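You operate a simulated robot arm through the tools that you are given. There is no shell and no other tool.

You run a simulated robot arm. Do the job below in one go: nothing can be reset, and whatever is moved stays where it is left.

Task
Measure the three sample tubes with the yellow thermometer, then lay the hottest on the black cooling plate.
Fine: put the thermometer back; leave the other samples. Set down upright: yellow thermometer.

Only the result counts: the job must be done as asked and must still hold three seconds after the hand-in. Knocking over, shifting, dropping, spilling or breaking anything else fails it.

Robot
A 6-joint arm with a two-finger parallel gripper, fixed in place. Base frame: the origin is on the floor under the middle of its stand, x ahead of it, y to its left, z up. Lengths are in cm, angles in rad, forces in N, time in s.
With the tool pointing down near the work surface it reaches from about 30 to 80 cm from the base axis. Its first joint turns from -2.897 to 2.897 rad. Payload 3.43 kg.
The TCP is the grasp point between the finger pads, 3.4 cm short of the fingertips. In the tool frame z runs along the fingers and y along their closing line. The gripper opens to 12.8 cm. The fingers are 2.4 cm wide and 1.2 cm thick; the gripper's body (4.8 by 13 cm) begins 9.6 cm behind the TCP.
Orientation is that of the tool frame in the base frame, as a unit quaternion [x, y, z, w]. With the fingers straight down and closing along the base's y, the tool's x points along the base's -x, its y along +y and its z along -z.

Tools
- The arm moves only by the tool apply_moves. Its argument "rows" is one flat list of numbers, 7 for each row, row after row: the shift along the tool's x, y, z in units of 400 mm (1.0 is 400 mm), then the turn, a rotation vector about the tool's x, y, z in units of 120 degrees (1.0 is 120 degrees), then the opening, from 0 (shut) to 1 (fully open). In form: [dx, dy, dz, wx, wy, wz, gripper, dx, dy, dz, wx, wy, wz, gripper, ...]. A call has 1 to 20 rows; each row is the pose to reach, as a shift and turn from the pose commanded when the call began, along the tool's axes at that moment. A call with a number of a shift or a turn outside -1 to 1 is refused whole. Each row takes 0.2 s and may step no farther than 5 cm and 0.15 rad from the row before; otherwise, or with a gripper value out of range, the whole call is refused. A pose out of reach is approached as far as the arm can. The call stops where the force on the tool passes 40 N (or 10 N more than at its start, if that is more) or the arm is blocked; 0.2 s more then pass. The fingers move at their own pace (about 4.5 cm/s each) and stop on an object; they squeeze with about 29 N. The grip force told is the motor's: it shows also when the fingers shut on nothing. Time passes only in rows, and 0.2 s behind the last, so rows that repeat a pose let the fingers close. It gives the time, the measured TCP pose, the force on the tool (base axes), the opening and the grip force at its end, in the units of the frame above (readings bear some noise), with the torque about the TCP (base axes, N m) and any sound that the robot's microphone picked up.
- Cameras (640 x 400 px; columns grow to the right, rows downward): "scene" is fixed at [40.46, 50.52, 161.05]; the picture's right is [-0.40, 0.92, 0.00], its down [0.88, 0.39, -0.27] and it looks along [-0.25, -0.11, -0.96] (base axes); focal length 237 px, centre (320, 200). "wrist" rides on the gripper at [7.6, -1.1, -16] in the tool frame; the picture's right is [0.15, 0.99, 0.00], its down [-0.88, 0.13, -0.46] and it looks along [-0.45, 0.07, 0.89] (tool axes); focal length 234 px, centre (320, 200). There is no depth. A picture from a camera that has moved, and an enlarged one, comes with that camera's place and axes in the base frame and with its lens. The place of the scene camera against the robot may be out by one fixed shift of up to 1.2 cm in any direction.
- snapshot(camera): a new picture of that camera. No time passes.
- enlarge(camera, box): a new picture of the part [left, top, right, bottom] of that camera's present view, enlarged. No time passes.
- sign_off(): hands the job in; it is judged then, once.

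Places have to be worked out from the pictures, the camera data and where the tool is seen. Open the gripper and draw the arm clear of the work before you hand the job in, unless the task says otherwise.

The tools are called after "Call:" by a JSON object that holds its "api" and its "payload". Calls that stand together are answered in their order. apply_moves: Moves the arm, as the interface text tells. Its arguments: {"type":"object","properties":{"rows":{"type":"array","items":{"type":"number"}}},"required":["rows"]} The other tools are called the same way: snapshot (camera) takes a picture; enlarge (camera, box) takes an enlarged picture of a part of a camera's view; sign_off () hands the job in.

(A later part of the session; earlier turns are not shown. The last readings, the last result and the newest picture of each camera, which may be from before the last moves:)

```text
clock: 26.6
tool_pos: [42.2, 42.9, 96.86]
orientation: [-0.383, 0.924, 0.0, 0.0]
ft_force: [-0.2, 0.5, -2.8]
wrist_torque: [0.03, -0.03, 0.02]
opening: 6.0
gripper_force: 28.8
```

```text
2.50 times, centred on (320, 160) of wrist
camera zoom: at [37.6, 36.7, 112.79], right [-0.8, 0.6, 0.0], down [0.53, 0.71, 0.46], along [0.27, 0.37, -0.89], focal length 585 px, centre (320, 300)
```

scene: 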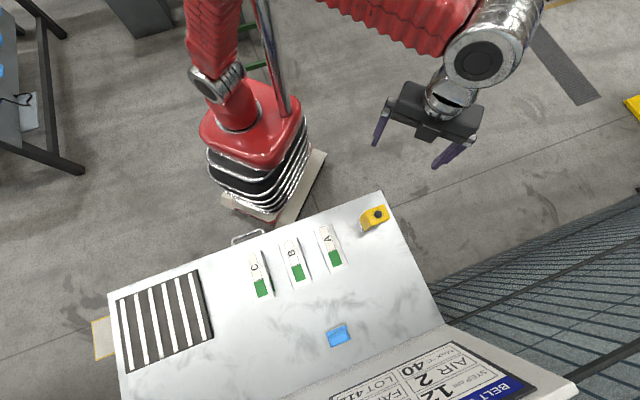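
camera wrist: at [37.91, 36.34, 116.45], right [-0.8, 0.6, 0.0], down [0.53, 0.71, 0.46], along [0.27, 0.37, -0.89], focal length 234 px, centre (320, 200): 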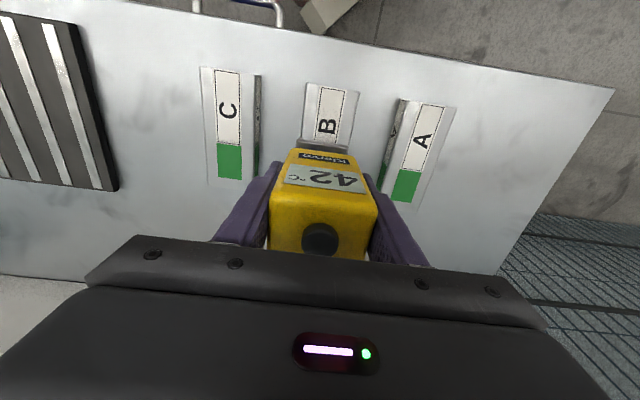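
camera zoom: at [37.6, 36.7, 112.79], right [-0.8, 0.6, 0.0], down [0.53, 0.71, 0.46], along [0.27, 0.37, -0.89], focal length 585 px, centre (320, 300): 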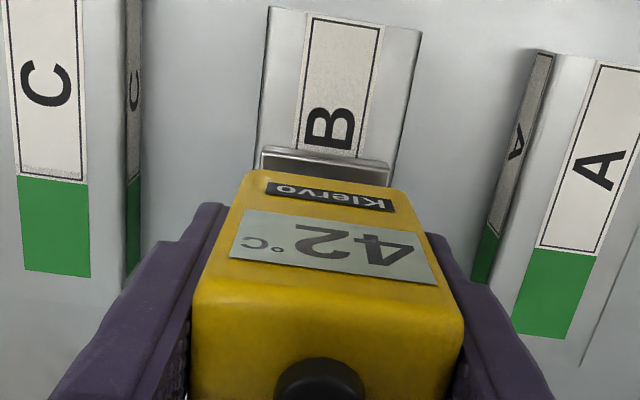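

Not yet in contact with B (−2.8 N). I continue down 3 mm in 0.6 mm rows.

Call:
{"api": "apply_moves", "payload": {"rows": [0, 0, 0.0015, 0, 0, 0, 0, 0, 0, 0.003, 0, 0, 0, 0, 0, 0, 0.0045, 0, 0, 0, 0, 0, 0, 0.006, 0, 0, 0, 0, 0, 0, 0.0075, 0, 0, 0, 0, 0, 0, 0.0075, 0, 0, 0, 0]}}

Call:
{"api": "enlarge", "payload": {"camera": "wrist", "box": [220, 80, 420, 240]}}

```text
clock: 28.0
tool_pos: [42.07, 42.87, 96.67]
orientation: [-0.383, 0.924, 0.001, 0.0]
ft_force: [0.8, -0.8, 11.7]
wrist_torque: [-0.39, -0.07, 0.06]
opening: 6.02
gripper_force: 29.1
```

```text
2.50 times, centred on (320, 160) of wrist
camera zoom: at [37.5, 36.74, 112.56], right [-0.8, 0.6, 0.0], down [0.53, 0.71, 0.46], along [0.27, 0.37, -0.89], focal length 585 px, centre (320, 300)
```

zoom: 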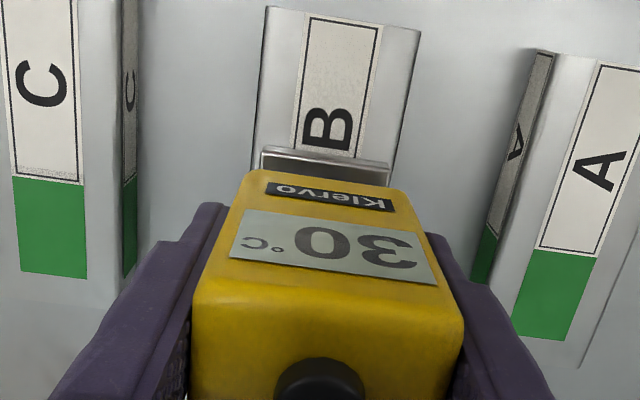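

Gentle contact on B (11.7 N) with about "30 °C" showing. I hold for settling and read again.

Call:
{"api": "apply_moves", "payload": {"rows": [0, 0, 0, 0, 0, 0, 0, 0, 0, 0, 0, 0, 0, 0, 0, 0, 0, 0, 0, 0, 0, 0, 0, 0, 0, 0, 0, 0, 0, 0, 0, 0, 0, 0, 0, 0, 0, 0, 0, 0, 0, 0, 0, 0, 0, 0, 0, 0, 0, 0, 0, 0, 0, 0, 0, 0]}}

Call:
{"api": "enlarge", "payload": {"camera": "wrist", "box": [285, 155, 375, 205]}}

```text
clock: 29.8
tool_pos: [42.05, 42.98, 96.69]
orientation: [-0.383, 0.924, 0.001, 0.001]
ft_force: [3.1, 1.6, 26.2]
wrist_torque: [-0.34, -0.27, 0.01]
opening: 5.98
gripper_force: 29.2
```

```text
7.11 times, centred on (330, 180) of wrist
camera zoom: at [37.48, 36.74, 112.55], right [-0.8, 0.6, 0.0], down [0.53, 0.71, 0.46], along [0.27, 0.37, -0.89], focal length 1665 px, centre (249, 342)
```

zoom: 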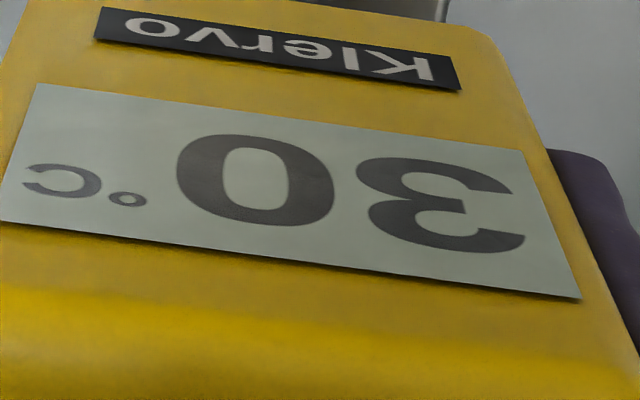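

B reads a steady 30 °C. I lift 4 cm and move 11.5 cm along −v over tube C.

Call:
{"api": "apply_moves", "payload": {"rows": [0, 0, -0.005, 0, 0, 0, 0, 0, 0, -0.02, 0, 0, 0, 0, 0, 0, -0.06, 0, 0, 0, 0, 0, 0, -0.1, 0, 0, 0, 0, -0.001, -0.06, -0.1, 0, 0, 0, 0, -0.002, -0.12, -0.1, 0, 0, 0, 0, -0.002, -0.18, -0.1, 0, 0, 0, 0, -0.002, -0.24, -0.1, 0, 0, 0, 0, -0.002, -0.2875, -0.1, 0, 0, 0, 0, -0.002, -0.2875, -0.1, 0, 0, 0, 0]}}

Call:
{"api": "snapshot", "payload": {"camera": "wrist"}}

Call:
{"api": "enlarge", "payload": {"camera": "wrist", "box": [220, 80, 420, 240]}}

Call:
{"api": "enlarge", "payload": {"camera": "scene", "box": [230, 210, 360, 310]}}

```text
clock: 32.0
tool_pos: [50.49, 34.65, 100.5]
orientation: [-0.383, 0.924, 0.0, -0.001]
ft_force: [0.3, -0.3, -2.8]
wrist_torque: [0.0, -0.02, -0.01]
opening: 6.01
gripper_force: 29.7
```

```text
taken
camera wrist: at [45.87, 28.54, 116.39], right [-0.8, 0.6, 0.0], down [0.53, 0.71, 0.46], along [0.27, 0.37, -0.89], focal length 234 px, centre (320, 200)
```

wrist: 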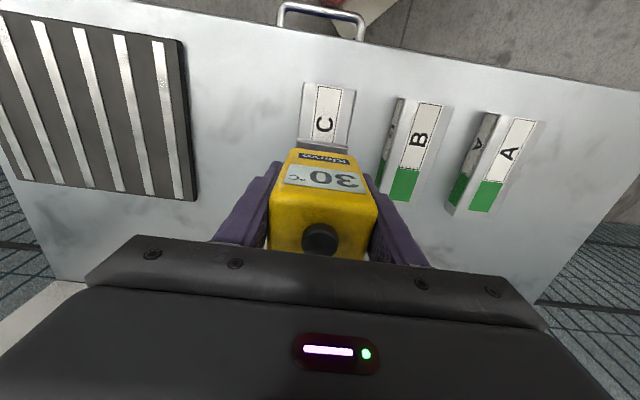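

```text
2.50 times, centred on (320, 160) of wrist
camera zoom: at [45.87, 28.54, 116.39], right [-0.8, 0.6, 0.0], down [0.53, 0.71, 0.46], along [0.27, 0.37, -0.89], focal length 585 px, centre (320, 300)
```

zoom: 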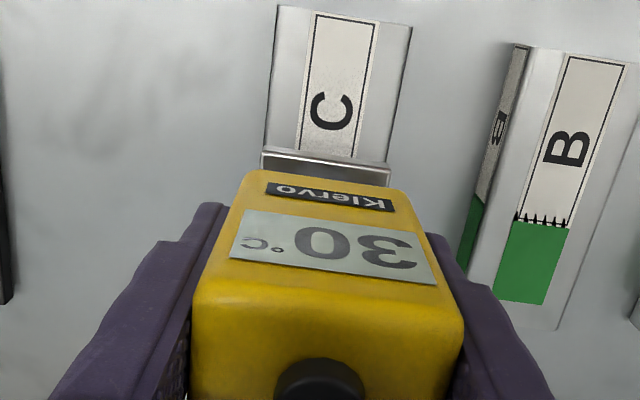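

```text
4.00 times, centred on (295, 260) of scene
camera zoom: at [40.46, 50.52, 161.05], right [-0.4, 0.92, 0.0], down [0.88, 0.39, -0.27], along [-0.25, -0.11, -0.96], focal length 948 px, centre (420, -40)
```

zoom: 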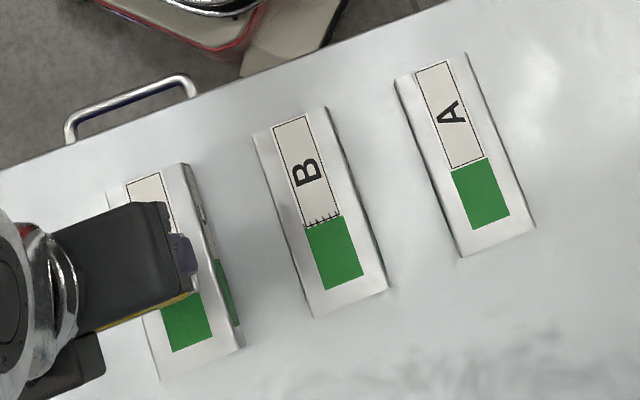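

B hasn't moved, and C is nicely centred under the foot. I descend 3.7 cm and then in 0.6 mm rows until contact.

Call:
{"api": "apply_moves", "payload": {"rows": [0, 0, 0.02, 0, 0, 0, 0, 0, 0, 0.04, 0, 0, 0, 0, 0, 0, 0.06, 0, 0, 0, 0, 0, 0, 0.075, 0, 0, 0, 0, 0, 0, 0.085, 0, 0, 0, 0, 0, 0, 0.09, 0, 0, 0, 0, 0, 0, 0.0915, 0, 0, 0, 0, 0, 0, 0.093, 0, 0, 0, 0, 0, 0, 0.0945, 0, 0, 0, 0, 0, 0, 0.096, 0, 0, 0, 0, 0, 0, 0.096, 0, 0, 0, 0]}}

Call:
{"api": "enlarge", "payload": {"camera": "wrist", "box": [220, 80, 420, 240]}}

```text
clock: 34.4
tool_pos: [50.25, 34.76, 96.66]
orientation: [-0.384, 0.924, 0.001, 0.0]
ft_force: [0.8, 0.7, -2.0]
wrist_torque: [-0.05, 0.04, 0.01]
opening: 5.98
gripper_force: 28.3
```

```text
2.50 times, centred on (320, 160) of wrist
camera zoom: at [45.78, 28.64, 112.59], right [-0.8, 0.6, 0.0], down [0.53, 0.71, 0.46], along [0.27, 0.37, -0.89], focal length 585 px, centre (320, 300)
```

zoom: 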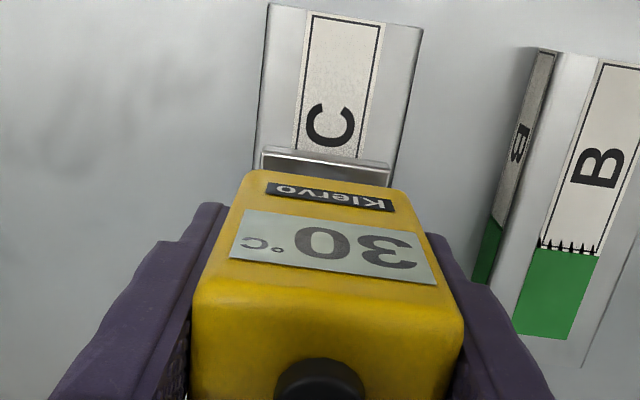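

Almost at contact on C (−2.0 N); I go down another 2 mm in fine rows and hold.

Call:
{"api": "apply_moves", "payload": {"rows": [0, 0, 0.0015, 0, 0, 0, 0, 0, 0, 0.003, 0, 0, 0, 0, 0, 0, 0.0045, 0, 0, 0, 0, 0, 0, 0.0045, 0, 0, 0, 0, 0, 0, 0.0045, 0, 0, 0, 0, 0, 0, 0.0045, 0, 0, 0, 0, 0, 0, 0.0045, 0, 0, 0, 0]}}

Call:
{"api": "enlarge", "payload": {"camera": "wrist", "box": [220, 80, 420, 240]}}

Call:
{"api": "enlarge", "payload": {"camera": "wrist", "box": [285, 155, 375, 205]}}

```text
clock: 36.0
tool_pos: [50.25, 34.87, 96.62]
orientation: [-0.383, 0.924, 0.001, 0.0]
ft_force: [1.4, -3.1, 25.8]
wrist_torque: [-0.7, -0.08, 0.02]
opening: 5.99
gripper_force: 29.2
```

```text
2.50 times, centred on (320, 160) of wrist
camera zoom: at [45.75, 28.68, 112.54], right [-0.8, 0.6, 0.0], down [0.53, 0.71, 0.46], along [0.27, 0.37, -0.89], focal length 585 px, centre (320, 300)
```

zoom: 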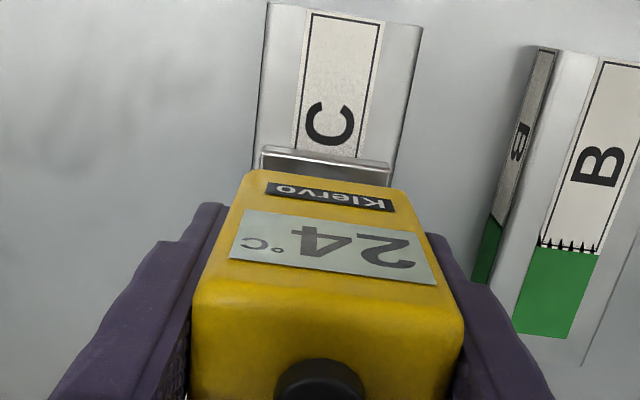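

```text
7.11 times, centred on (330, 180) of wrist
camera zoom: at [45.75, 28.68, 112.54], right [-0.8, 0.6, 0.0], down [0.53, 0.71, 0.46], along [0.27, 0.37, -0.89], focal length 1665 px, centre (249, 342)
```

zoom: 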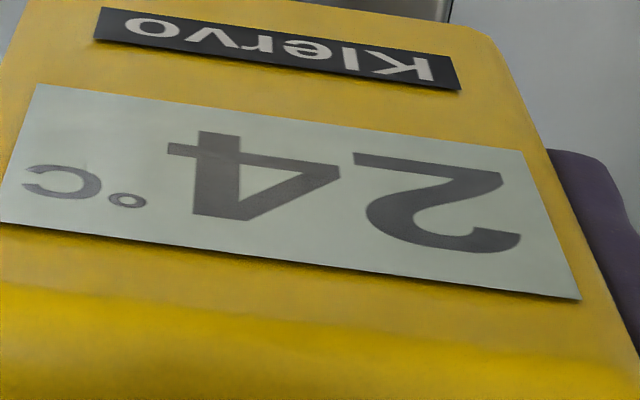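

C shows about 24 °C. I hold another 1.4 s to confirm that it has settled.

Call:
{"api": "apply_moves", "payload": {"rows": [0, 0, 0, 0, 0, 0, 0, 0, 0, 0, 0, 0, 0, 0, 0, 0, 0, 0, 0, 0, 0, 0, 0, 0, 0, 0, 0, 0, 0, 0, 0, 0, 0, 0, 0, 0, 0, 0, 0, 0, 0, 0]}}

Call:
{"api": "enlarge", "payload": {"camera": "wrist", "box": [285, 155, 375, 205]}}

Call:
{"api": "snapshot", "payload": {"camera": "scene"}}

```text
clock: 37.4
tool_pos: [50.26, 34.83, 96.6]
orientation: [-0.382, 0.924, 0.001, -0.001]
ft_force: [5.5, 0.9, 27.8]
wrist_torque: [-0.26, -0.52, 0.02]
opening: 6.0
gripper_force: 28.7
```

```text
7.11 times, centred on (330, 180) of wrist
camera zoom: at [45.74, 28.69, 112.48], right [-0.8, 0.6, 0.0], down [0.53, 0.71, 0.46], along [0.27, 0.37, -0.89], focal length 1665 px, centre (249, 342)
```

zoom: 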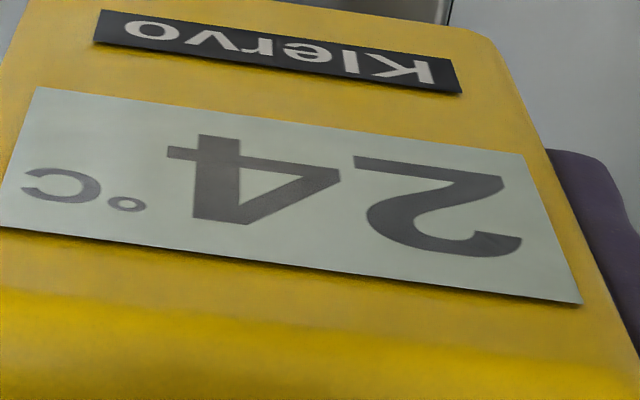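

```text
taken
```

scene: 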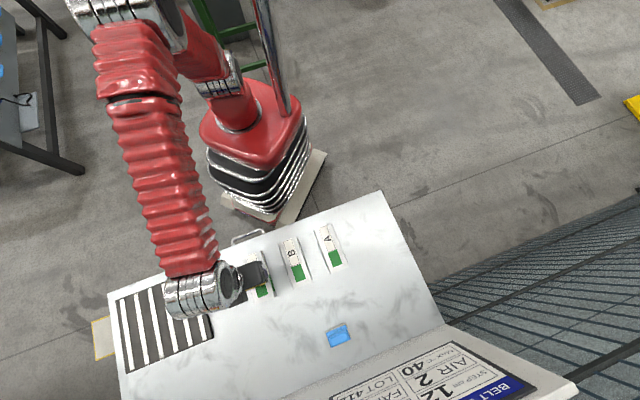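

Readings: A 42 °C, B 30 °C, C 24 °C, so A is the hottest. I now lift and carry the thermometer back over its original spot, using the summed commanded shifts.

Call:
{"api": "apply_moves", "payload": {"rows": [0, 0, -0.005, 0, 0, 0, 0, 0, 0, -0.02, 0, 0, 0, 0, 0, 0, -0.06, 0, 0, 0, 0, 0, 0, -0.1, 0, 0, 0, 0, 0.006, 0.06, -0.1, 0, 0, 0, 0, 0.012, 0.13, -0.1, 0, 0, 0, 0, 0.018, 0.2, -0.1, 0, 0, 0, 0, 0.024, 0.27, -0.1, 0, 0, 0, 0, 0.03, 0.34, -0.1, 0, 0, 0, 0, 0.036, 0.41, -0.1, 0, 0, 0, 0, 0.042, 0.48, -0.1, 0, 0, 0, 0, 0.048, 0.55, -0.1, 0, 0, 0, 0, 0.054, 0.62, -0.1, 0, 0, 0, 0, 0.06, 0.69, -0.1, 0, 0, 0, 0, 0.067, 0.76, -0.1, 0, 0, 0, 0, 0.074, 0.83, -0.1, 0, 0, 0, 0, 0.08, 0.88, -0.1, 0, 0, 0, 0, 0.082, 0.9205, -0.1, 0, 0, 0, 0, 0.082, 0.9205, -0.1, 0, 0, 0, 0]}}

Call:
{"api": "snapshot", "payload": {"camera": "wrist"}}

Call:
{"api": "snapshot", "payload": {"camera": "scene"}}

```text
clock: 41.4
tool_pos: [21.75, 58.53, 100.49]
orientation: [-0.383, 0.924, 0.0, -0.001]
ft_force: [-0.1, 0.0, -1.8]
wrist_torque: [-0.02, -0.02, 0.02]
opening: 6.0
gripper_force: 28.5
```

```text
taken
camera wrist: at [17.28, 52.42, 116.42], right [-0.8, 0.6, 0.0], down [0.53, 0.71, 0.46], along [0.27, 0.37, -0.89], focal length 234 px, centre (320, 200)
```

wrist: 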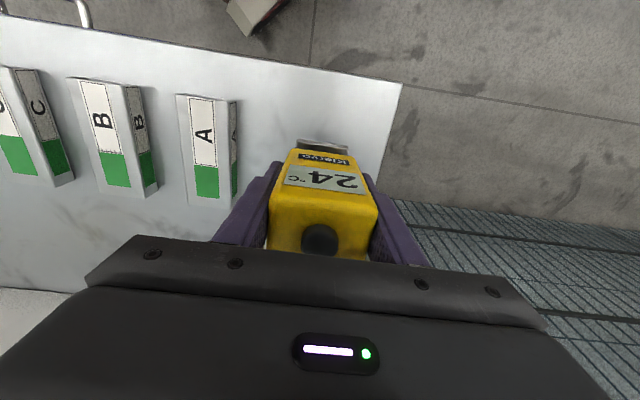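

```text
taken
```

scene: 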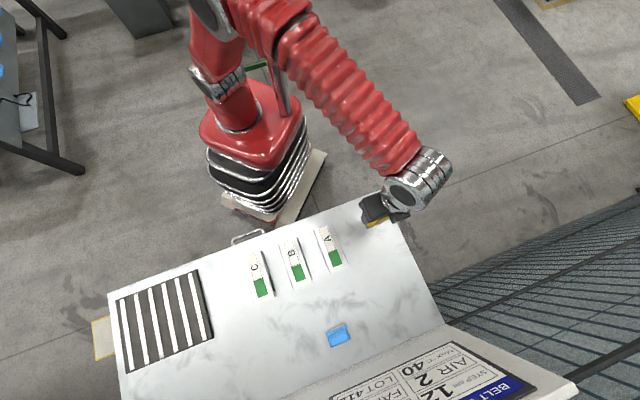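

I'm above the original spot again with all tubes undisturbed. I lower 6.6 cm, then the last millimetres slowly while watching the force.

Call:
{"api": "apply_moves", "payload": {"rows": [0, 0, 0.03, 0, 0, 0, 0, 0, 0, 0.07, 0, 0, 0, 0, 0, 0, 0.11, 0, 0, 0, 0, 0, 0, 0.14, 0, 0, 0, 0, 0, 0, 0.155, 0, 0, 0, 0, 0, 0, 0.163, 0, 0, 0, 0, 0, 0, 0.166, 0, 0, 0, 0, 0, 0, 0.168, 0, 0, 0, 0, 0, 0, 0.17, 0, 0, 0, 0, 0, 0, 0.17, 0, 0, 0, 0]}}

Call:
{"api": "enlarge", "payload": {"camera": "wrist", "box": [220, 80, 420, 240]}}

```text
clock: 43.6
tool_pos: [21.8, 58.57, 93.78]
orientation: [-0.383, 0.924, 0.001, -0.001]
ft_force: [-0.4, -1.1, -2.6]
wrist_torque: [-0.01, 0.0, 0.0]
opening: 6.0
gripper_force: 29.1
```

```text
2.50 times, centred on (320, 160) of wrist
camera zoom: at [17.32, 52.44, 109.73], right [-0.8, 0.6, 0.0], down [0.53, 0.71, 0.46], along [0.27, 0.37, -0.89], focal length 585 px, centre (320, 300)
```

zoom: 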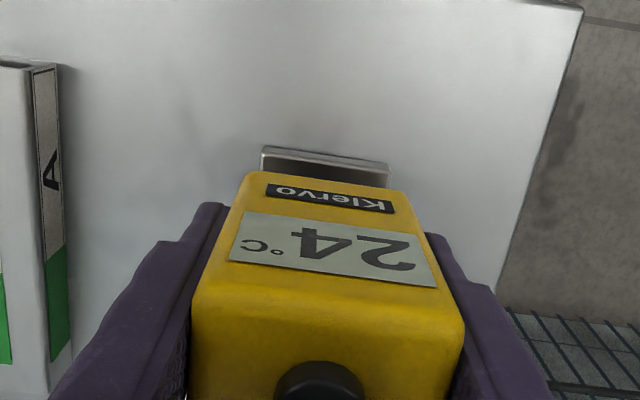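

Still free at −2.6 N, about 1.5 mm above the surface. I continue in 0.4 mm rows to light contact.

Call:
{"api": "apply_moves", "payload": {"rows": [0, 0, 0.001, 0, 0, 0, 0, 0, 0, 0.002, 0, 0, 0, 0, 0, 0, 0.003, 0, 0, 0, 0, 0, 0, 0.0035, 0, 0, 0, 0]}}

```text
clock: 44.6
tool_pos: [22.02, 58.54, 93.73]
orientation: [-0.383, 0.924, 0.001, 0.0]
ft_force: [-0.6, 0.7, -2.2]
wrist_torque: [0.0, 0.0, 0.0]
opening: 5.99
gripper_force: 29.2
```

Reading is −2.2 N, right at the surface but not loaded. One more millimetre in fine rows.

Call:
{"api": "apply_moves", "payload": {"rows": [0, 0, 0.001, 0, 0, 0, 0, 0, 0, 0.002, 0, 0, 0, 0, 0, 0, 0.003, 0, 0, 0, 0, 0, 0, 0.003, 0, 0, 0, 0]}}

```text
clock: 45.6
tool_pos: [21.92, 58.47, 93.63]
orientation: [-0.384, 0.923, 0.001, 0.0]
ft_force: [0.1, 0.4, 3.2]
wrist_torque: [-0.24, -0.07, 0.02]
opening: 6.01
gripper_force: 29.2
```

Force has gone to +3.2 N: the foot is on the table. I open the gripper in place and check that it stands.

Call:
{"api": "apply_moves", "payload": {"rows": [0, 0, 0, 0, 0, 0, 0.5, 0, 0, 0, 0, 0, 0, 0.55, 0, 0, 0, 0, 0, 0, 0.65, 0, 0, 0, 0, 0, 0, 0.8, 0, 0, 0, 0, 0, 0, 1, 0, 0, 0, 0, 0, 0, 1, 0, 0, 0, 0, 0, 0, 1, 0, 0, 0, 0, 0, 0, 1]}}

Call:
{"api": "enlarge", "payload": {"camera": "wrist", "box": [220, 80, 420, 240]}}

```text
clock: 47.4
tool_pos: [21.89, 58.47, 93.51]
orientation: [-0.383, 0.924, 0.001, -0.001]
ft_force: [0.0, 0.3, -1.3]
wrist_torque: [0.03, 0.02, 0.01]
opening: 12.82
gripper_force: 0.0
```

```text
2.50 times, centred on (320, 160) of wrist
camera zoom: at [17.37, 52.38, 109.46], right [-0.8, 0.6, 0.0], down [0.53, 0.71, 0.46], along [0.27, 0.37, -0.89], focal length 585 px, centre (320, 300)
```

zoom: 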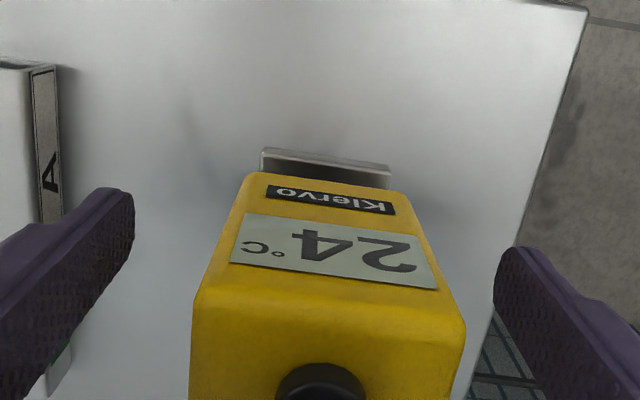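

The thermometer stands upright on its foot, released cleanly. I rise straight up 13 cm with the gripper open, then look.

Call:
{"api": "apply_moves", "payload": {"rows": [0, 0, -0.03, 0, 0, 0, 1, 0, 0, -0.08, 0, 0, 0, 1, 0, 0, -0.14, 0, 0, 0, 1, 0, 0, -0.2, 0, 0, 0, 1, 0, 0, -0.26, 0, 0, 0, 1, 0, 0, -0.325, 0, 0, 0, 1, 0, 0, -0.325, 0, 0, 0, 1]}}

Call:
{"api": "snapshot", "payload": {"camera": "wrist"}}

Call:
{"api": "enlarge", "payload": {"camera": "wrist", "box": [60, 70, 380, 240]}}

```text
clock: 49.0
tool_pos: [22.0, 58.64, 106.48]
orientation: [-0.383, 0.924, 0.001, -0.001]
ft_force: [-0.2, -0.2, -0.7]
wrist_torque: [-0.04, -0.02, 0.0]
opening: 12.78
gripper_force: 0.1
```

```text
taken
camera wrist: at [17.4, 52.48, 122.42], right [-0.8, 0.6, 0.0], down [0.53, 0.71, 0.46], along [0.27, 0.37, -0.89], focal length 234 px, centre (320, 200)
```

wrist: 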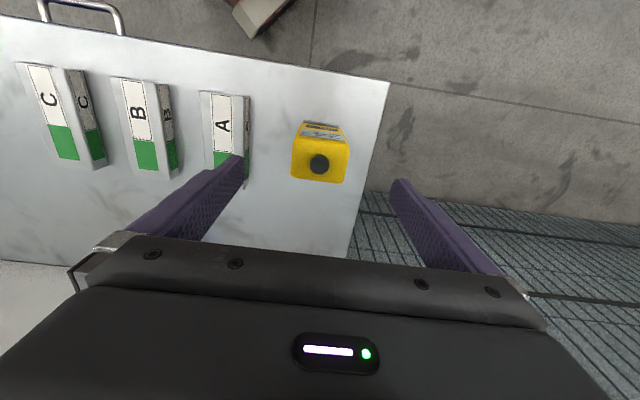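

```text
2.00 times, centred on (220, 155) of wrist
camera zoom: at [17.4, 52.48, 122.42], right [-0.8, 0.6, 0.0], down [0.53, 0.71, 0.46], along [0.27, 0.37, -0.89], focal length 468 px, centre (520, 290)
```

zoom: 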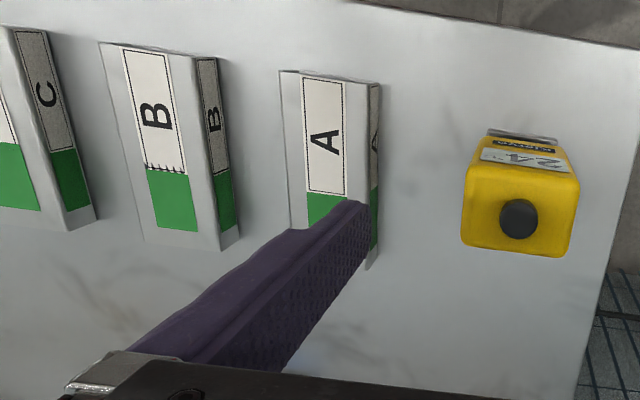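

Thermometer is back and standing; A, B and C look unchanged. I move over tube A (+3.1 cm u, −14 cm v from here) with the gripper at about 9.5 cm opening, staying high.

Call:
{"api": "apply_moves", "payload": {"rows": [-0.013, -0.06, 0, 0, 0, 0, 1, -0.026, -0.12, 0, 0, 0, 0, 0.9, -0.039, -0.18, 0, 0, 0, 0, 0.8, -0.052, -0.24, 0, 0, 0, 0, 0.75, -0.065, -0.3, 0, 0, 0, 0, 0.75, -0.0775, -0.35, 0, 0, 0, 0, 0.75, -0.0775, -0.35, 0, 0, 0, 0, 0.75]}}

Call:
{"api": "snapshot", "payload": {"camera": "wrist"}}

Call:
{"api": "enlarge", "payload": {"camera": "wrist", "box": [220, 60, 420, 240]}}

Call:
{"api": "enlarge", "payload": {"camera": "scene", "box": [280, 170, 440, 290]}}

```text
clock: 50.6
tool_pos: [34.06, 50.76, 106.68]
orientation: [-0.383, 0.924, 0.001, 0.0]
ft_force: [1.0, 0.0, 0.0]
wrist_torque: [0.0, -0.01, 0.01]
opening: 9.6
gripper_force: 0.1
```

```text
taken
camera wrist: at [29.64, 44.61, 122.52], right [-0.8, 0.6, 0.0], down [0.53, 0.71, 0.46], along [0.27, 0.37, -0.89], focal length 234 px, centre (320, 200)
```

wrist: 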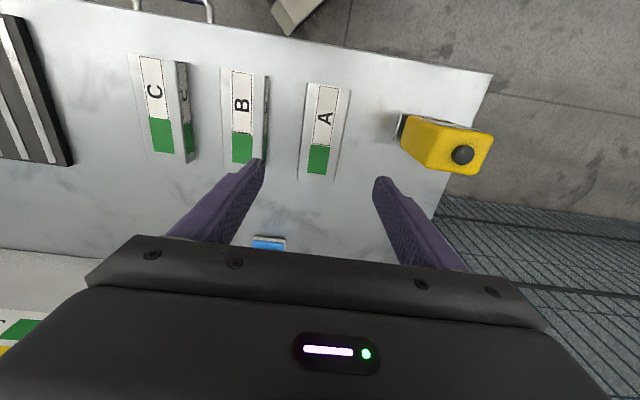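

```text
2.22 times, centred on (320, 150) of wrist
camera zoom: at [29.64, 44.61, 122.52], right [-0.8, 0.6, 0.0], down [0.53, 0.71, 0.46], along [0.27, 0.37, -0.89], focal length 520 px, centre (320, 311)
```

zoom: 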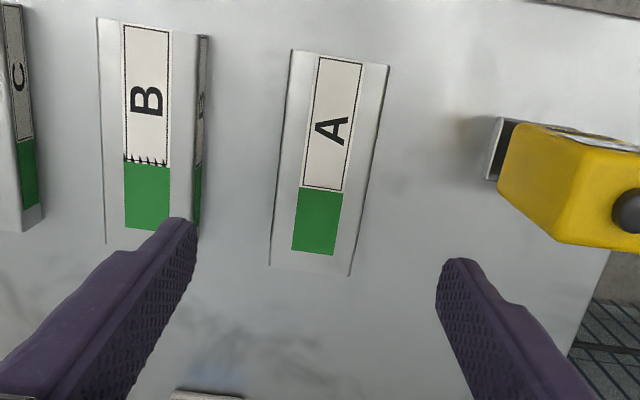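

```text
3.33 times, centred on (360, 230) of scene
camera zoom: at [40.46, 50.52, 161.05], right [-0.4, 0.92, 0.0], down [0.88, 0.39, -0.27], along [-0.25, -0.11, -0.96], focal length 790 px, centre (187, 100)
```

zoom: 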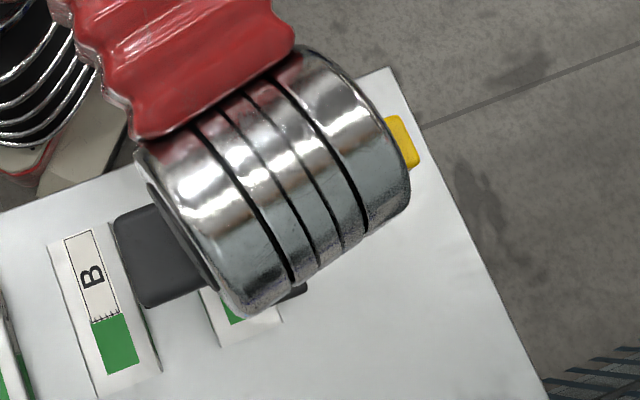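

A's top face in this view is 6.0 × 14 cm, its centre 4 mm to +v of the TCP and turned about 1° more. I correct that and descend 16 cm with the fingers straddling the tube, then check.

Call:
{"api": "apply_moves", "payload": {"rows": [0.002, 0.01, 0.05, 0, 0, -0.0085, 0.75, 0.002, 0.01, 0.11, 0, 0, -0.0085, 0.75, 0.002, 0.01, 0.17, 0, 0, -0.0085, 0.75, 0.002, 0.01, 0.23, 0, 0, -0.0085, 0.75, 0.002, 0.01, 0.29, 0, 0, -0.0085, 0.75, 0.002, 0.01, 0.34, 0, 0, -0.0085, 0.75, 0.002, 0.01, 0.375, 0, 0, -0.0085, 0.75, 0.002, 0.01, 0.4, 0, 0, -0.0085, 0.75, 0.002, 0.01, 0.4, 0, 0, -0.0085, 0.75]}}

Call:
{"api": "snapshot", "payload": {"camera": "wrist"}}

Call:
{"api": "enlarge", "payload": {"camera": "wrist", "box": [200, 60, 440, 250]}}

Call:
{"api": "enlarge", "payload": {"camera": "scene", "box": [280, 170, 440, 290]}}

```text
clock: 52.6
tool_pos: [33.76, 51.07, 90.45]
orientation: [-0.391, 0.92, 0.001, -0.002]
ft_force: [-0.4, 0.5, 1.1]
wrist_torque: [-0.01, 0.01, 0.0]
opening: 9.61
gripper_force: 0.1
```

```text
taken
camera wrist: at [29.31, 44.87, 106.42], right [-0.81, 0.58, 0.0], down [0.52, 0.72, 0.46], along [0.26, 0.37, -0.89], focal length 234 px, centre (320, 200)
```

wrist: 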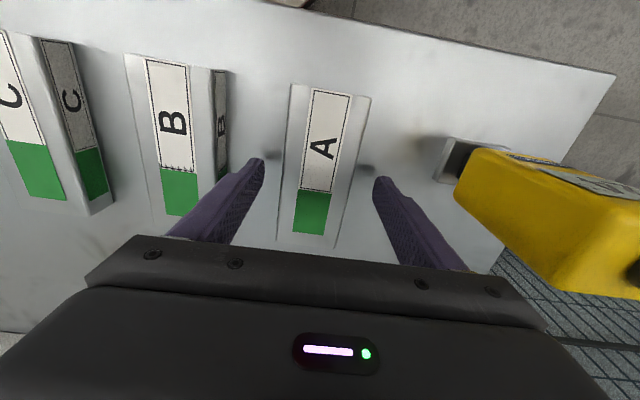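

```text
2.11 times, centred on (320, 155) of wrist
camera zoom: at [29.31, 44.87, 106.42], right [-0.81, 0.58, 0.0], down [0.52, 0.72, 0.46], along [0.26, 0.37, -0.89], focal length 493 px, centre (320, 295)
```

zoom: 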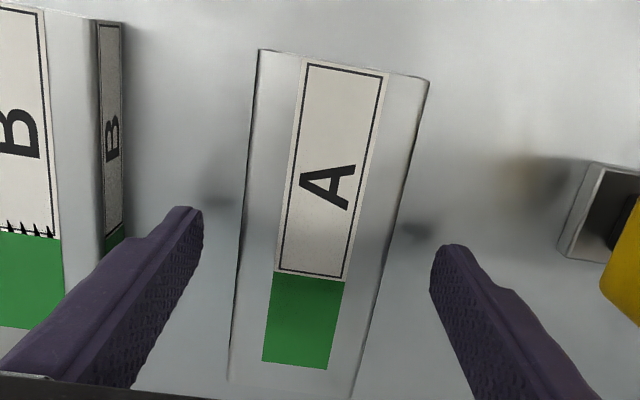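

```text
3.33 times, centred on (360, 230) of scene
camera zoom: at [40.46, 50.52, 161.05], right [-0.4, 0.92, 0.0], down [0.88, 0.39, -0.27], along [-0.25, -0.11, -0.96], focal length 790 px, centre (187, 100)
```

zoom: 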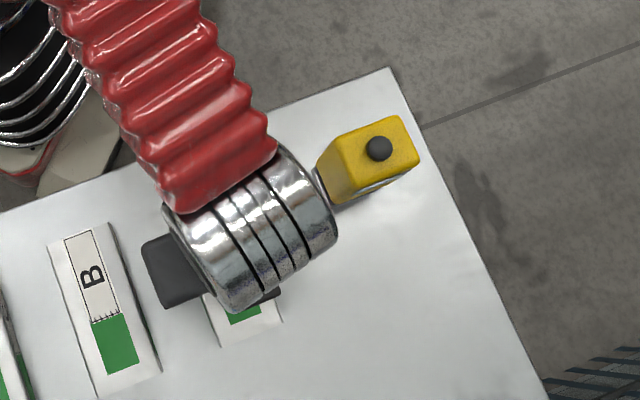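

The fingers straddle A evenly, and comparing the two views puts the tube's top at z≈87.5 and the table at ≈84.4. I go down 1.8 cm slowly to TCP ≈ 88.65 (fingertips ~0.8 cm above the table).

Call:
{"api": "apply_moves", "payload": {"rows": [0, 0, 0.01, 0, 0, 0, 0.75, 0, 0, 0.02, 0, 0, 0, 0.75, 0, 0, 0.03, 0, 0, 0, 0.75, 0, 0, 0.0375, 0, 0, 0, 0.75, 0, 0, 0.0425, 0, 0, 0, 0.75, 0, 0, 0.045, 0, 0, 0, 0.75, 0, 0, 0.045, 0, 0, 0, 0.75]}}

Call:
{"api": "enlarge", "payload": {"camera": "wrist", "box": [200, 60, 440, 250]}}

```text
clock: 54.2
tool_pos: [33.66, 50.97, 88.63]
orientation: [-0.391, 0.92, 0.001, 0.0]
ft_force: [0.1, -0.6, 0.3]
wrist_torque: [0.01, -0.01, 0.0]
opening: 9.62
gripper_force: 0.0
```

```text
2.11 times, centred on (320, 155) of wrist
camera zoom: at [29.26, 44.78, 104.63], right [-0.81, 0.58, 0.0], down [0.52, 0.72, 0.46], along [0.26, 0.37, -0.89], focal length 493 px, centre (320, 295)
```

zoom: 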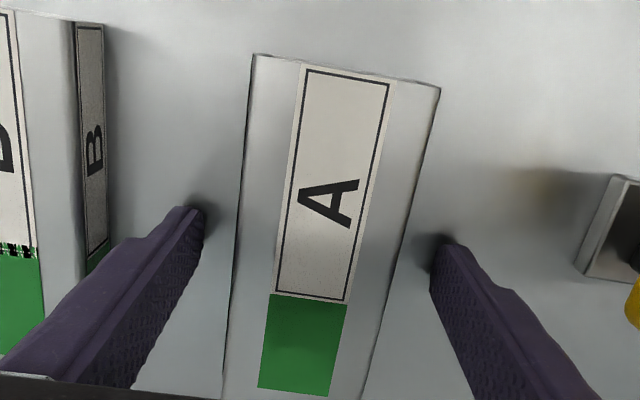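

No contact force, and the fingertip shadows show they are just above the table beside the tube. I close the gripper on tube A.

Call:
{"api": "apply_moves", "payload": {"rows": [0, 0, 0, 0, 0, 0, 0.65, 0, 0, 0, 0, 0, 0, 0.55, 0, 0, 0, 0, 0, 0, 0.48, 0, 0, 0, 0, 0, 0, 0.4, 0, 0, 0, 0, 0, 0, 0.2, 0, 0, 0, 0, 0, 0, 0, 0, 0, 0, 0, 0, 0, 0, 0, 0, 0, 0, 0, 0, 0]}}

Call:
{"api": "enlarge", "payload": {"camera": "wrist", "box": [200, 60, 440, 250]}}

```text
clock: 56.0
tool_pos: [33.56, 51.05, 88.75]
orientation: [-0.391, 0.92, 0.001, 0.0]
ft_force: [0.3, 0.2, 0.6]
wrist_torque: [-0.1, -0.06, -0.05]
opening: 5.96
gripper_force: 29.2
```

```text
2.11 times, centred on (320, 155) of wrist
camera zoom: at [29.25, 44.78, 104.65], right [-0.81, 0.58, 0.0], down [0.52, 0.72, 0.46], along [0.26, 0.37, -0.89], focal length 493 px, centre (320, 295)
```

zoom: 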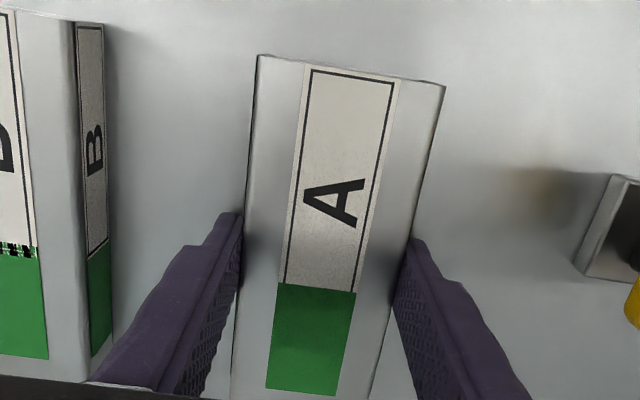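

Tube A is gripped at 5.96 cm with 29 N. I lift it 2 cm gently to check the hold and weight.

Call:
{"api": "apply_moves", "payload": {"rows": [0, 0, -0.01, 0, 0, 0, 0, 0, 0, -0.025, 0, 0, 0, 0, 0, 0, -0.05, 0, 0, 0, 0, 0, 0, -0.05, 0, 0, 0, 0]}}

Call:
{"api": "enlarge", "payload": {"camera": "wrist", "box": [200, 60, 440, 250]}}

Call:
{"api": "enlarge", "payload": {"camera": "scene", "box": [280, 170, 440, 290]}}

```text
clock: 57.0
tool_pos: [33.62, 51.02, 90.7]
orientation: [-0.391, 0.92, 0.0, -0.002]
ft_force: [-0.2, 0.0, -1.4]
wrist_torque: [-0.02, 0.03, 0.0]
opening: 5.95
gripper_force: 29.0
```

```text
2.11 times, centred on (320, 155) of wrist
camera zoom: at [29.28, 44.81, 106.66], right [-0.81, 0.58, 0.0], down [0.52, 0.72, 0.46], along [0.26, 0.37, -0.89], focal length 493 px, centre (320, 295)
```

zoom: 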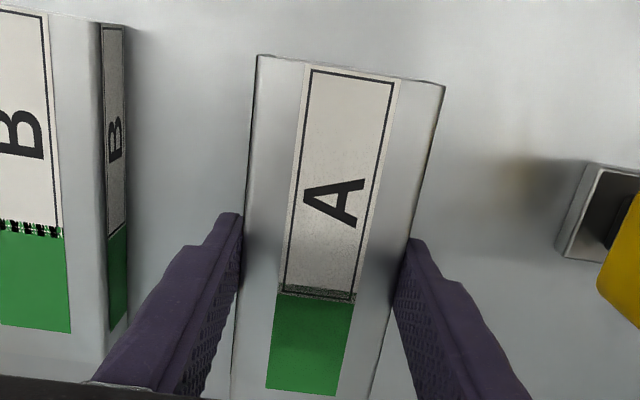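

```text
3.33 times, centred on (360, 230) of scene
camera zoom: at [40.46, 50.52, 161.05], right [-0.4, 0.92, 0.0], down [0.88, 0.39, -0.27], along [-0.25, -0.11, -0.96], focal length 790 px, centre (187, 100)
```

zoom: 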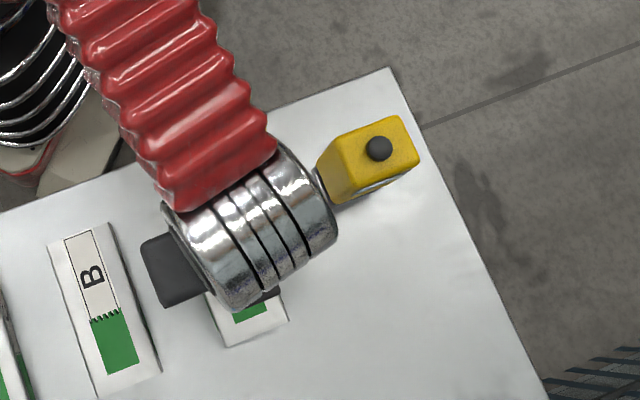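

Tube A is held firmly and light (about 1.5 N). I lift it 6 cm more and carry it 30 cm along −v, well above B and C, toward the black plate.

Call:
{"api": "apply_moves", "payload": {"rows": [0, 0, -0.03, 0, 0, 0, 0, 0, 0, -0.08, 0, 0, 0, 0, 0, 0, -0.15, 0, 0, 0, 0, 0, -0.05, -0.15, 0, 0, 0, 0, 0, -0.12, -0.15, 0, 0, 0, 0, 0, -0.19, -0.15, 0, 0, 0, 0, 0, -0.26, -0.15, 0, 0, 0, 0, 0, -0.33, -0.15, 0, 0, 0, 0, 0, -0.4, -0.15, 0, 0, 0, 0, 0, -0.47, -0.15, 0, 0, 0, 0, 0, -0.54, -0.15, 0, 0, 0, 0, 0, -0.61, -0.15, 0, 0, 0, 0, 0, -0.68, -0.15, 0, 0, 0, 0, 0, -0.75, -0.15, 0, 0, 0, 0, 0, -0.75, -0.15, 0, 0, 0, 0]}}

Call:
{"api": "snapshot", "payload": {"camera": "wrist"}}

Call:
{"api": "snapshot", "payload": {"camera": "scene"}}

```text
clock: 60.2
tool_pos: [55.35, 30.18, 96.74]
orientation: [-0.392, 0.92, 0.001, 0.0]
ft_force: [0.4, 0.0, -1.5]
wrist_torque: [0.01, 0.03, 0.03]
opening: 5.94
gripper_force: 28.7
```

```text
taken
camera wrist: at [50.94, 24.04, 112.6], right [-0.81, 0.58, 0.0], down [0.52, 0.72, 0.46], along [0.26, 0.37, -0.89], focal length 234 px, centre (320, 200)
```

wrist: 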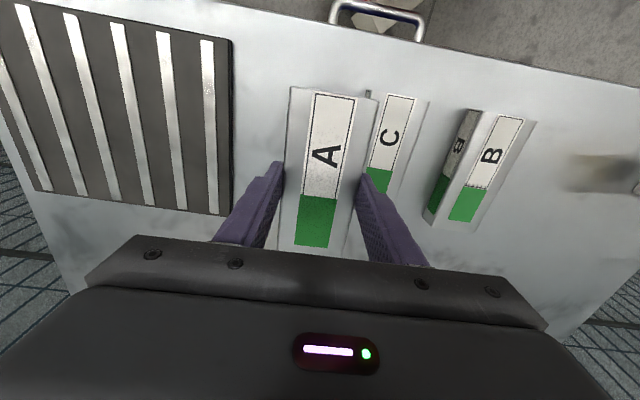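

```text
taken
```

scene: 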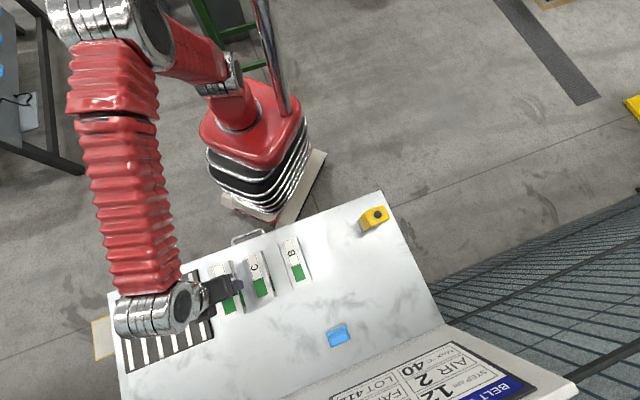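

The plate is ahead: its centre appears about 21 cm further along −v at the same u. I enlarge it to get its edges and thickness before moving over.

Call:
{"api": "enlarge", "payload": {"camera": "wrist", "box": [0, 0, 260, 230]}}

Call:
{"api": "enlarge", "payload": {"camera": "wrist", "box": [180, 20, 300, 230]}}

```text
1.74 times, centred on (130, 115) of wrist
camera zoom: at [50.94, 24.04, 112.6], right [-0.81, 0.58, 0.0], down [0.52, 0.72, 0.46], along [0.26, 0.37, -0.89], focal length 407 px, centre (650, 348)
```

zoom: 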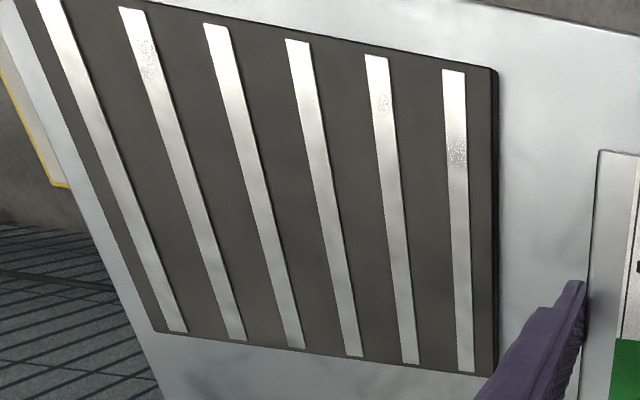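

```text
1.90 times, centred on (240, 125) of wrist
camera zoom: at [50.94, 24.04, 112.6], right [-0.81, 0.58, 0.0], down [0.52, 0.72, 0.46], along [0.26, 0.37, -0.89], focal length 446 px, centre (472, 343)
```

zoom: 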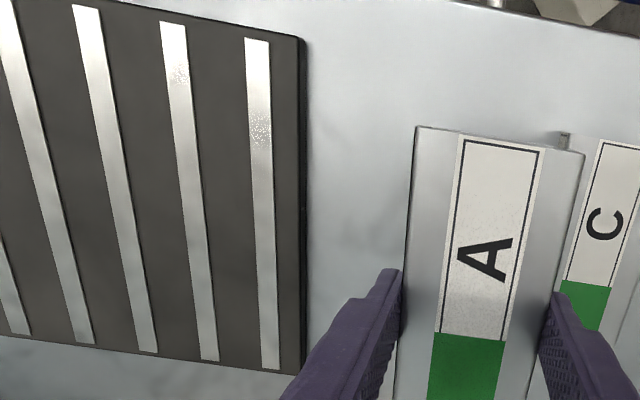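

The plate spans about 24 × 20 cm with its centre 22.7 cm further along −v and +0.2 cm u from the TCP. I carry the tube there at the same height.

Call:
{"api": "apply_moves", "payload": {"rows": [0, -0.05, 0, 0, 0, 0, 0, 0, -0.12, 0, 0, 0, 0, 0, -0.001, -0.19, 0, 0, 0, 0, 0, -0.002, -0.26, 0, 0, 0, 0, 0, -0.003, -0.33, 0, 0, 0, 0, 0, -0.004, -0.4, 0, 0, 0, 0, 0, -0.005, -0.47, 0, 0, 0, 0, 0, -0.005, -0.53, 0, 0, 0, 0, 0, -0.005, -0.5675, 0, 0, 0, 0, 0, -0.005, -0.5675, 0, 0, 0, 0, 0]}}

Call:
{"api": "snapshot", "payload": {"camera": "wrist"}}

Call:
{"api": "snapshot", "payload": {"camera": "scene"}}

```text
clock: 62.4
tool_pos: [71.62, 14.64, 96.65]
orientation: [-0.392, 0.92, 0.002, -0.001]
ft_force: [0.4, 0.8, -2.7]
wrist_torque: [0.01, 0.0, -0.01]
opening: 5.94
gripper_force: 29.0
```

```text
taken
camera wrist: at [67.28, 8.32, 112.57], right [-0.81, 0.58, 0.0], down [0.52, 0.72, 0.46], along [0.26, 0.37, -0.89], focal length 234 px, centre (320, 200)
```

wrist: 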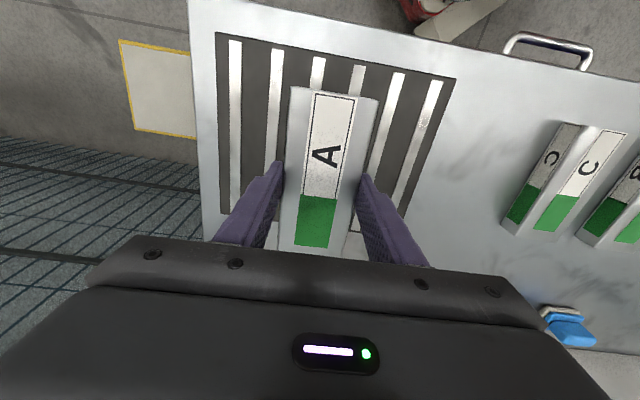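

```text
taken
```

scene: 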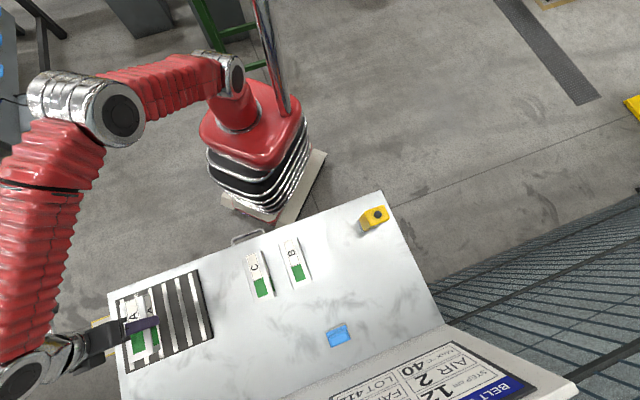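

Tube A is centred over the plate in the wrist view (plate centre within 0.7 cm of the TCP). I lower 5 cm, then continue in 1 mm rows watching the force.

Call:
{"api": "apply_moves", "payload": {"rows": [0, 0, 0.03, 0, 0, 0, 0, 0, 0, 0.065, 0, 0, 0, 0, 0, 0, 0.1, 0, 0, 0, 0, 0, 0, 0.125, 0, 0, 0, 0, 0, 0, 0.135, 0, 0, 0, 0, 0, 0, 0.1375, 0, 0, 0, 0, 0, 0, 0.14, 0, 0, 0, 0, 0, 0, 0.1425, 0, 0, 0, 0, 0, 0, 0.145, 0, 0, 0, 0, 0, 0, 0.145, 0, 0, 0, 0]}}

Call:
{"api": "enlarge", "payload": {"camera": "wrist", "box": [200, 20, 480, 250]}}

```text
clock: 64.6
tool_pos: [71.8, 14.58, 90.64]
orientation: [-0.392, 0.92, 0.0, -0.001]
ft_force: [0.8, -0.4, -1.6]
wrist_torque: [-0.03, 0.03, 0.04]
opening: 5.95
gripper_force: 28.8
```

```text
1.74 times, centred on (340, 135) of wrist
camera zoom: at [67.36, 8.36, 106.66], right [-0.81, 0.58, 0.0], down [0.52, 0.72, 0.46], along [0.26, 0.37, -0.89], focal length 407 px, centre (285, 313)
```

zoom: 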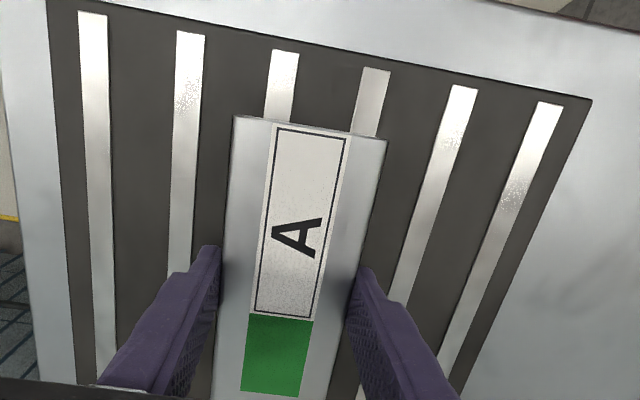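

Still free (−1.6 N), tube bottom at about z 86.4. I continue 4 mm down in 0.8 mm rows.

Call:
{"api": "apply_moves", "payload": {"rows": [0, 0, 0.002, 0, 0, 0, 0, 0, 0, 0.004, 0, 0, 0, 0, 0, 0, 0.006, 0, 0, 0, 0, 0, 0, 0.008, 0, 0, 0, 0, 0, 0, 0.01, 0, 0, 0, 0, 0, 0, 0.01, 0, 0, 0, 0]}}

```text
clock: 66.0
tool_pos: [71.85, 14.67, 90.34]
orientation: [-0.391, 0.92, 0.0, -0.001]
ft_force: [0.0, -0.3, -2.0]
wrist_torque: [0.01, 0.0, 0.02]
opening: 5.94
gripper_force: 29.0
```

No contact yet; another 4 mm down in 0.8 mm rows.

Call:
{"api": "apply_moves", "payload": {"rows": [0, 0, 0.002, 0, 0, 0, 0, 0, 0, 0.004, 0, 0, 0, 0, 0, 0, 0.006, 0, 0, 0, 0, 0, 0, 0.008, 0, 0, 0, 0, 0, 0, 0.01, 0, 0, 0, 0, 0, 0, 0.01, 0, 0, 0, 0]}}

Call:
{"api": "enlarge", "payload": {"camera": "wrist", "box": [200, 20, 480, 250]}}

```text
clock: 67.4
tool_pos: [71.78, 14.71, 90.11]
orientation: [-0.391, 0.92, 0.001, -0.001]
ft_force: [-0.2, 1.2, 10.6]
wrist_torque: [-0.56, 0.24, -0.1]
opening: 5.94
gripper_force: 29.2
```

```text
1.74 times, centred on (340, 135) of wrist
camera zoom: at [67.36, 8.42, 105.99], right [-0.81, 0.58, 0.0], down [0.52, 0.72, 0.46], along [0.26, 0.37, -0.89], focal length 407 px, centre (285, 313)
```

zoom: 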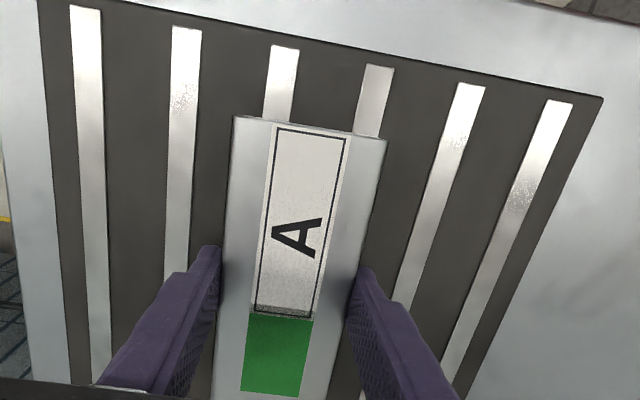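

Contact on the plate (10.6 N) with tube A lying across it inside its edges. I open the gripper gradually.

Call:
{"api": "apply_moves", "payload": {"rows": [0, 0, -0.001, 0, 0, 0, 0, 0, 0, -0.001, 0, 0, 0, 0.48, 0, 0, -0.001, 0, 0, 0, 0.52, 0, 0, -0.001, 0, 0, 0, 0.6, 0, 0, -0.001, 0, 0, 0, 0.7, 0, 0, -0.001, 0, 0, 0, 0.8, 0, 0, -0.001, 0, 0, 0, 0.8, 0, 0, -0.001, 0, 0, 0, 0.8]}}

Call:
{"api": "enlarge", "payload": {"camera": "wrist", "box": [200, 20, 480, 250]}}

```text
clock: 69.2
tool_pos: [71.71, 14.7, 90.1]
orientation: [-0.391, 0.92, 0.001, -0.001]
ft_force: [0.5, 0.0, -0.5]
wrist_torque: [0.01, 0.0, 0.01]
opening: 10.24
gripper_force: 0.1
```

```text
1.74 times, centred on (340, 135) of wrist
camera zoom: at [67.36, 8.4, 105.95], right [-0.81, 0.58, 0.0], down [0.52, 0.72, 0.46], along [0.26, 0.37, -0.89], focal length 407 px, centre (285, 313)
```

zoom: 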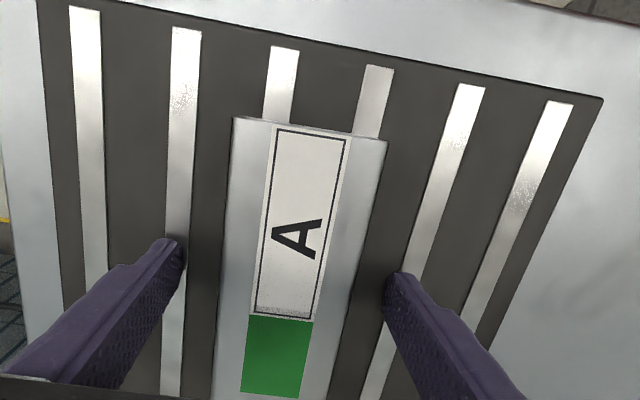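

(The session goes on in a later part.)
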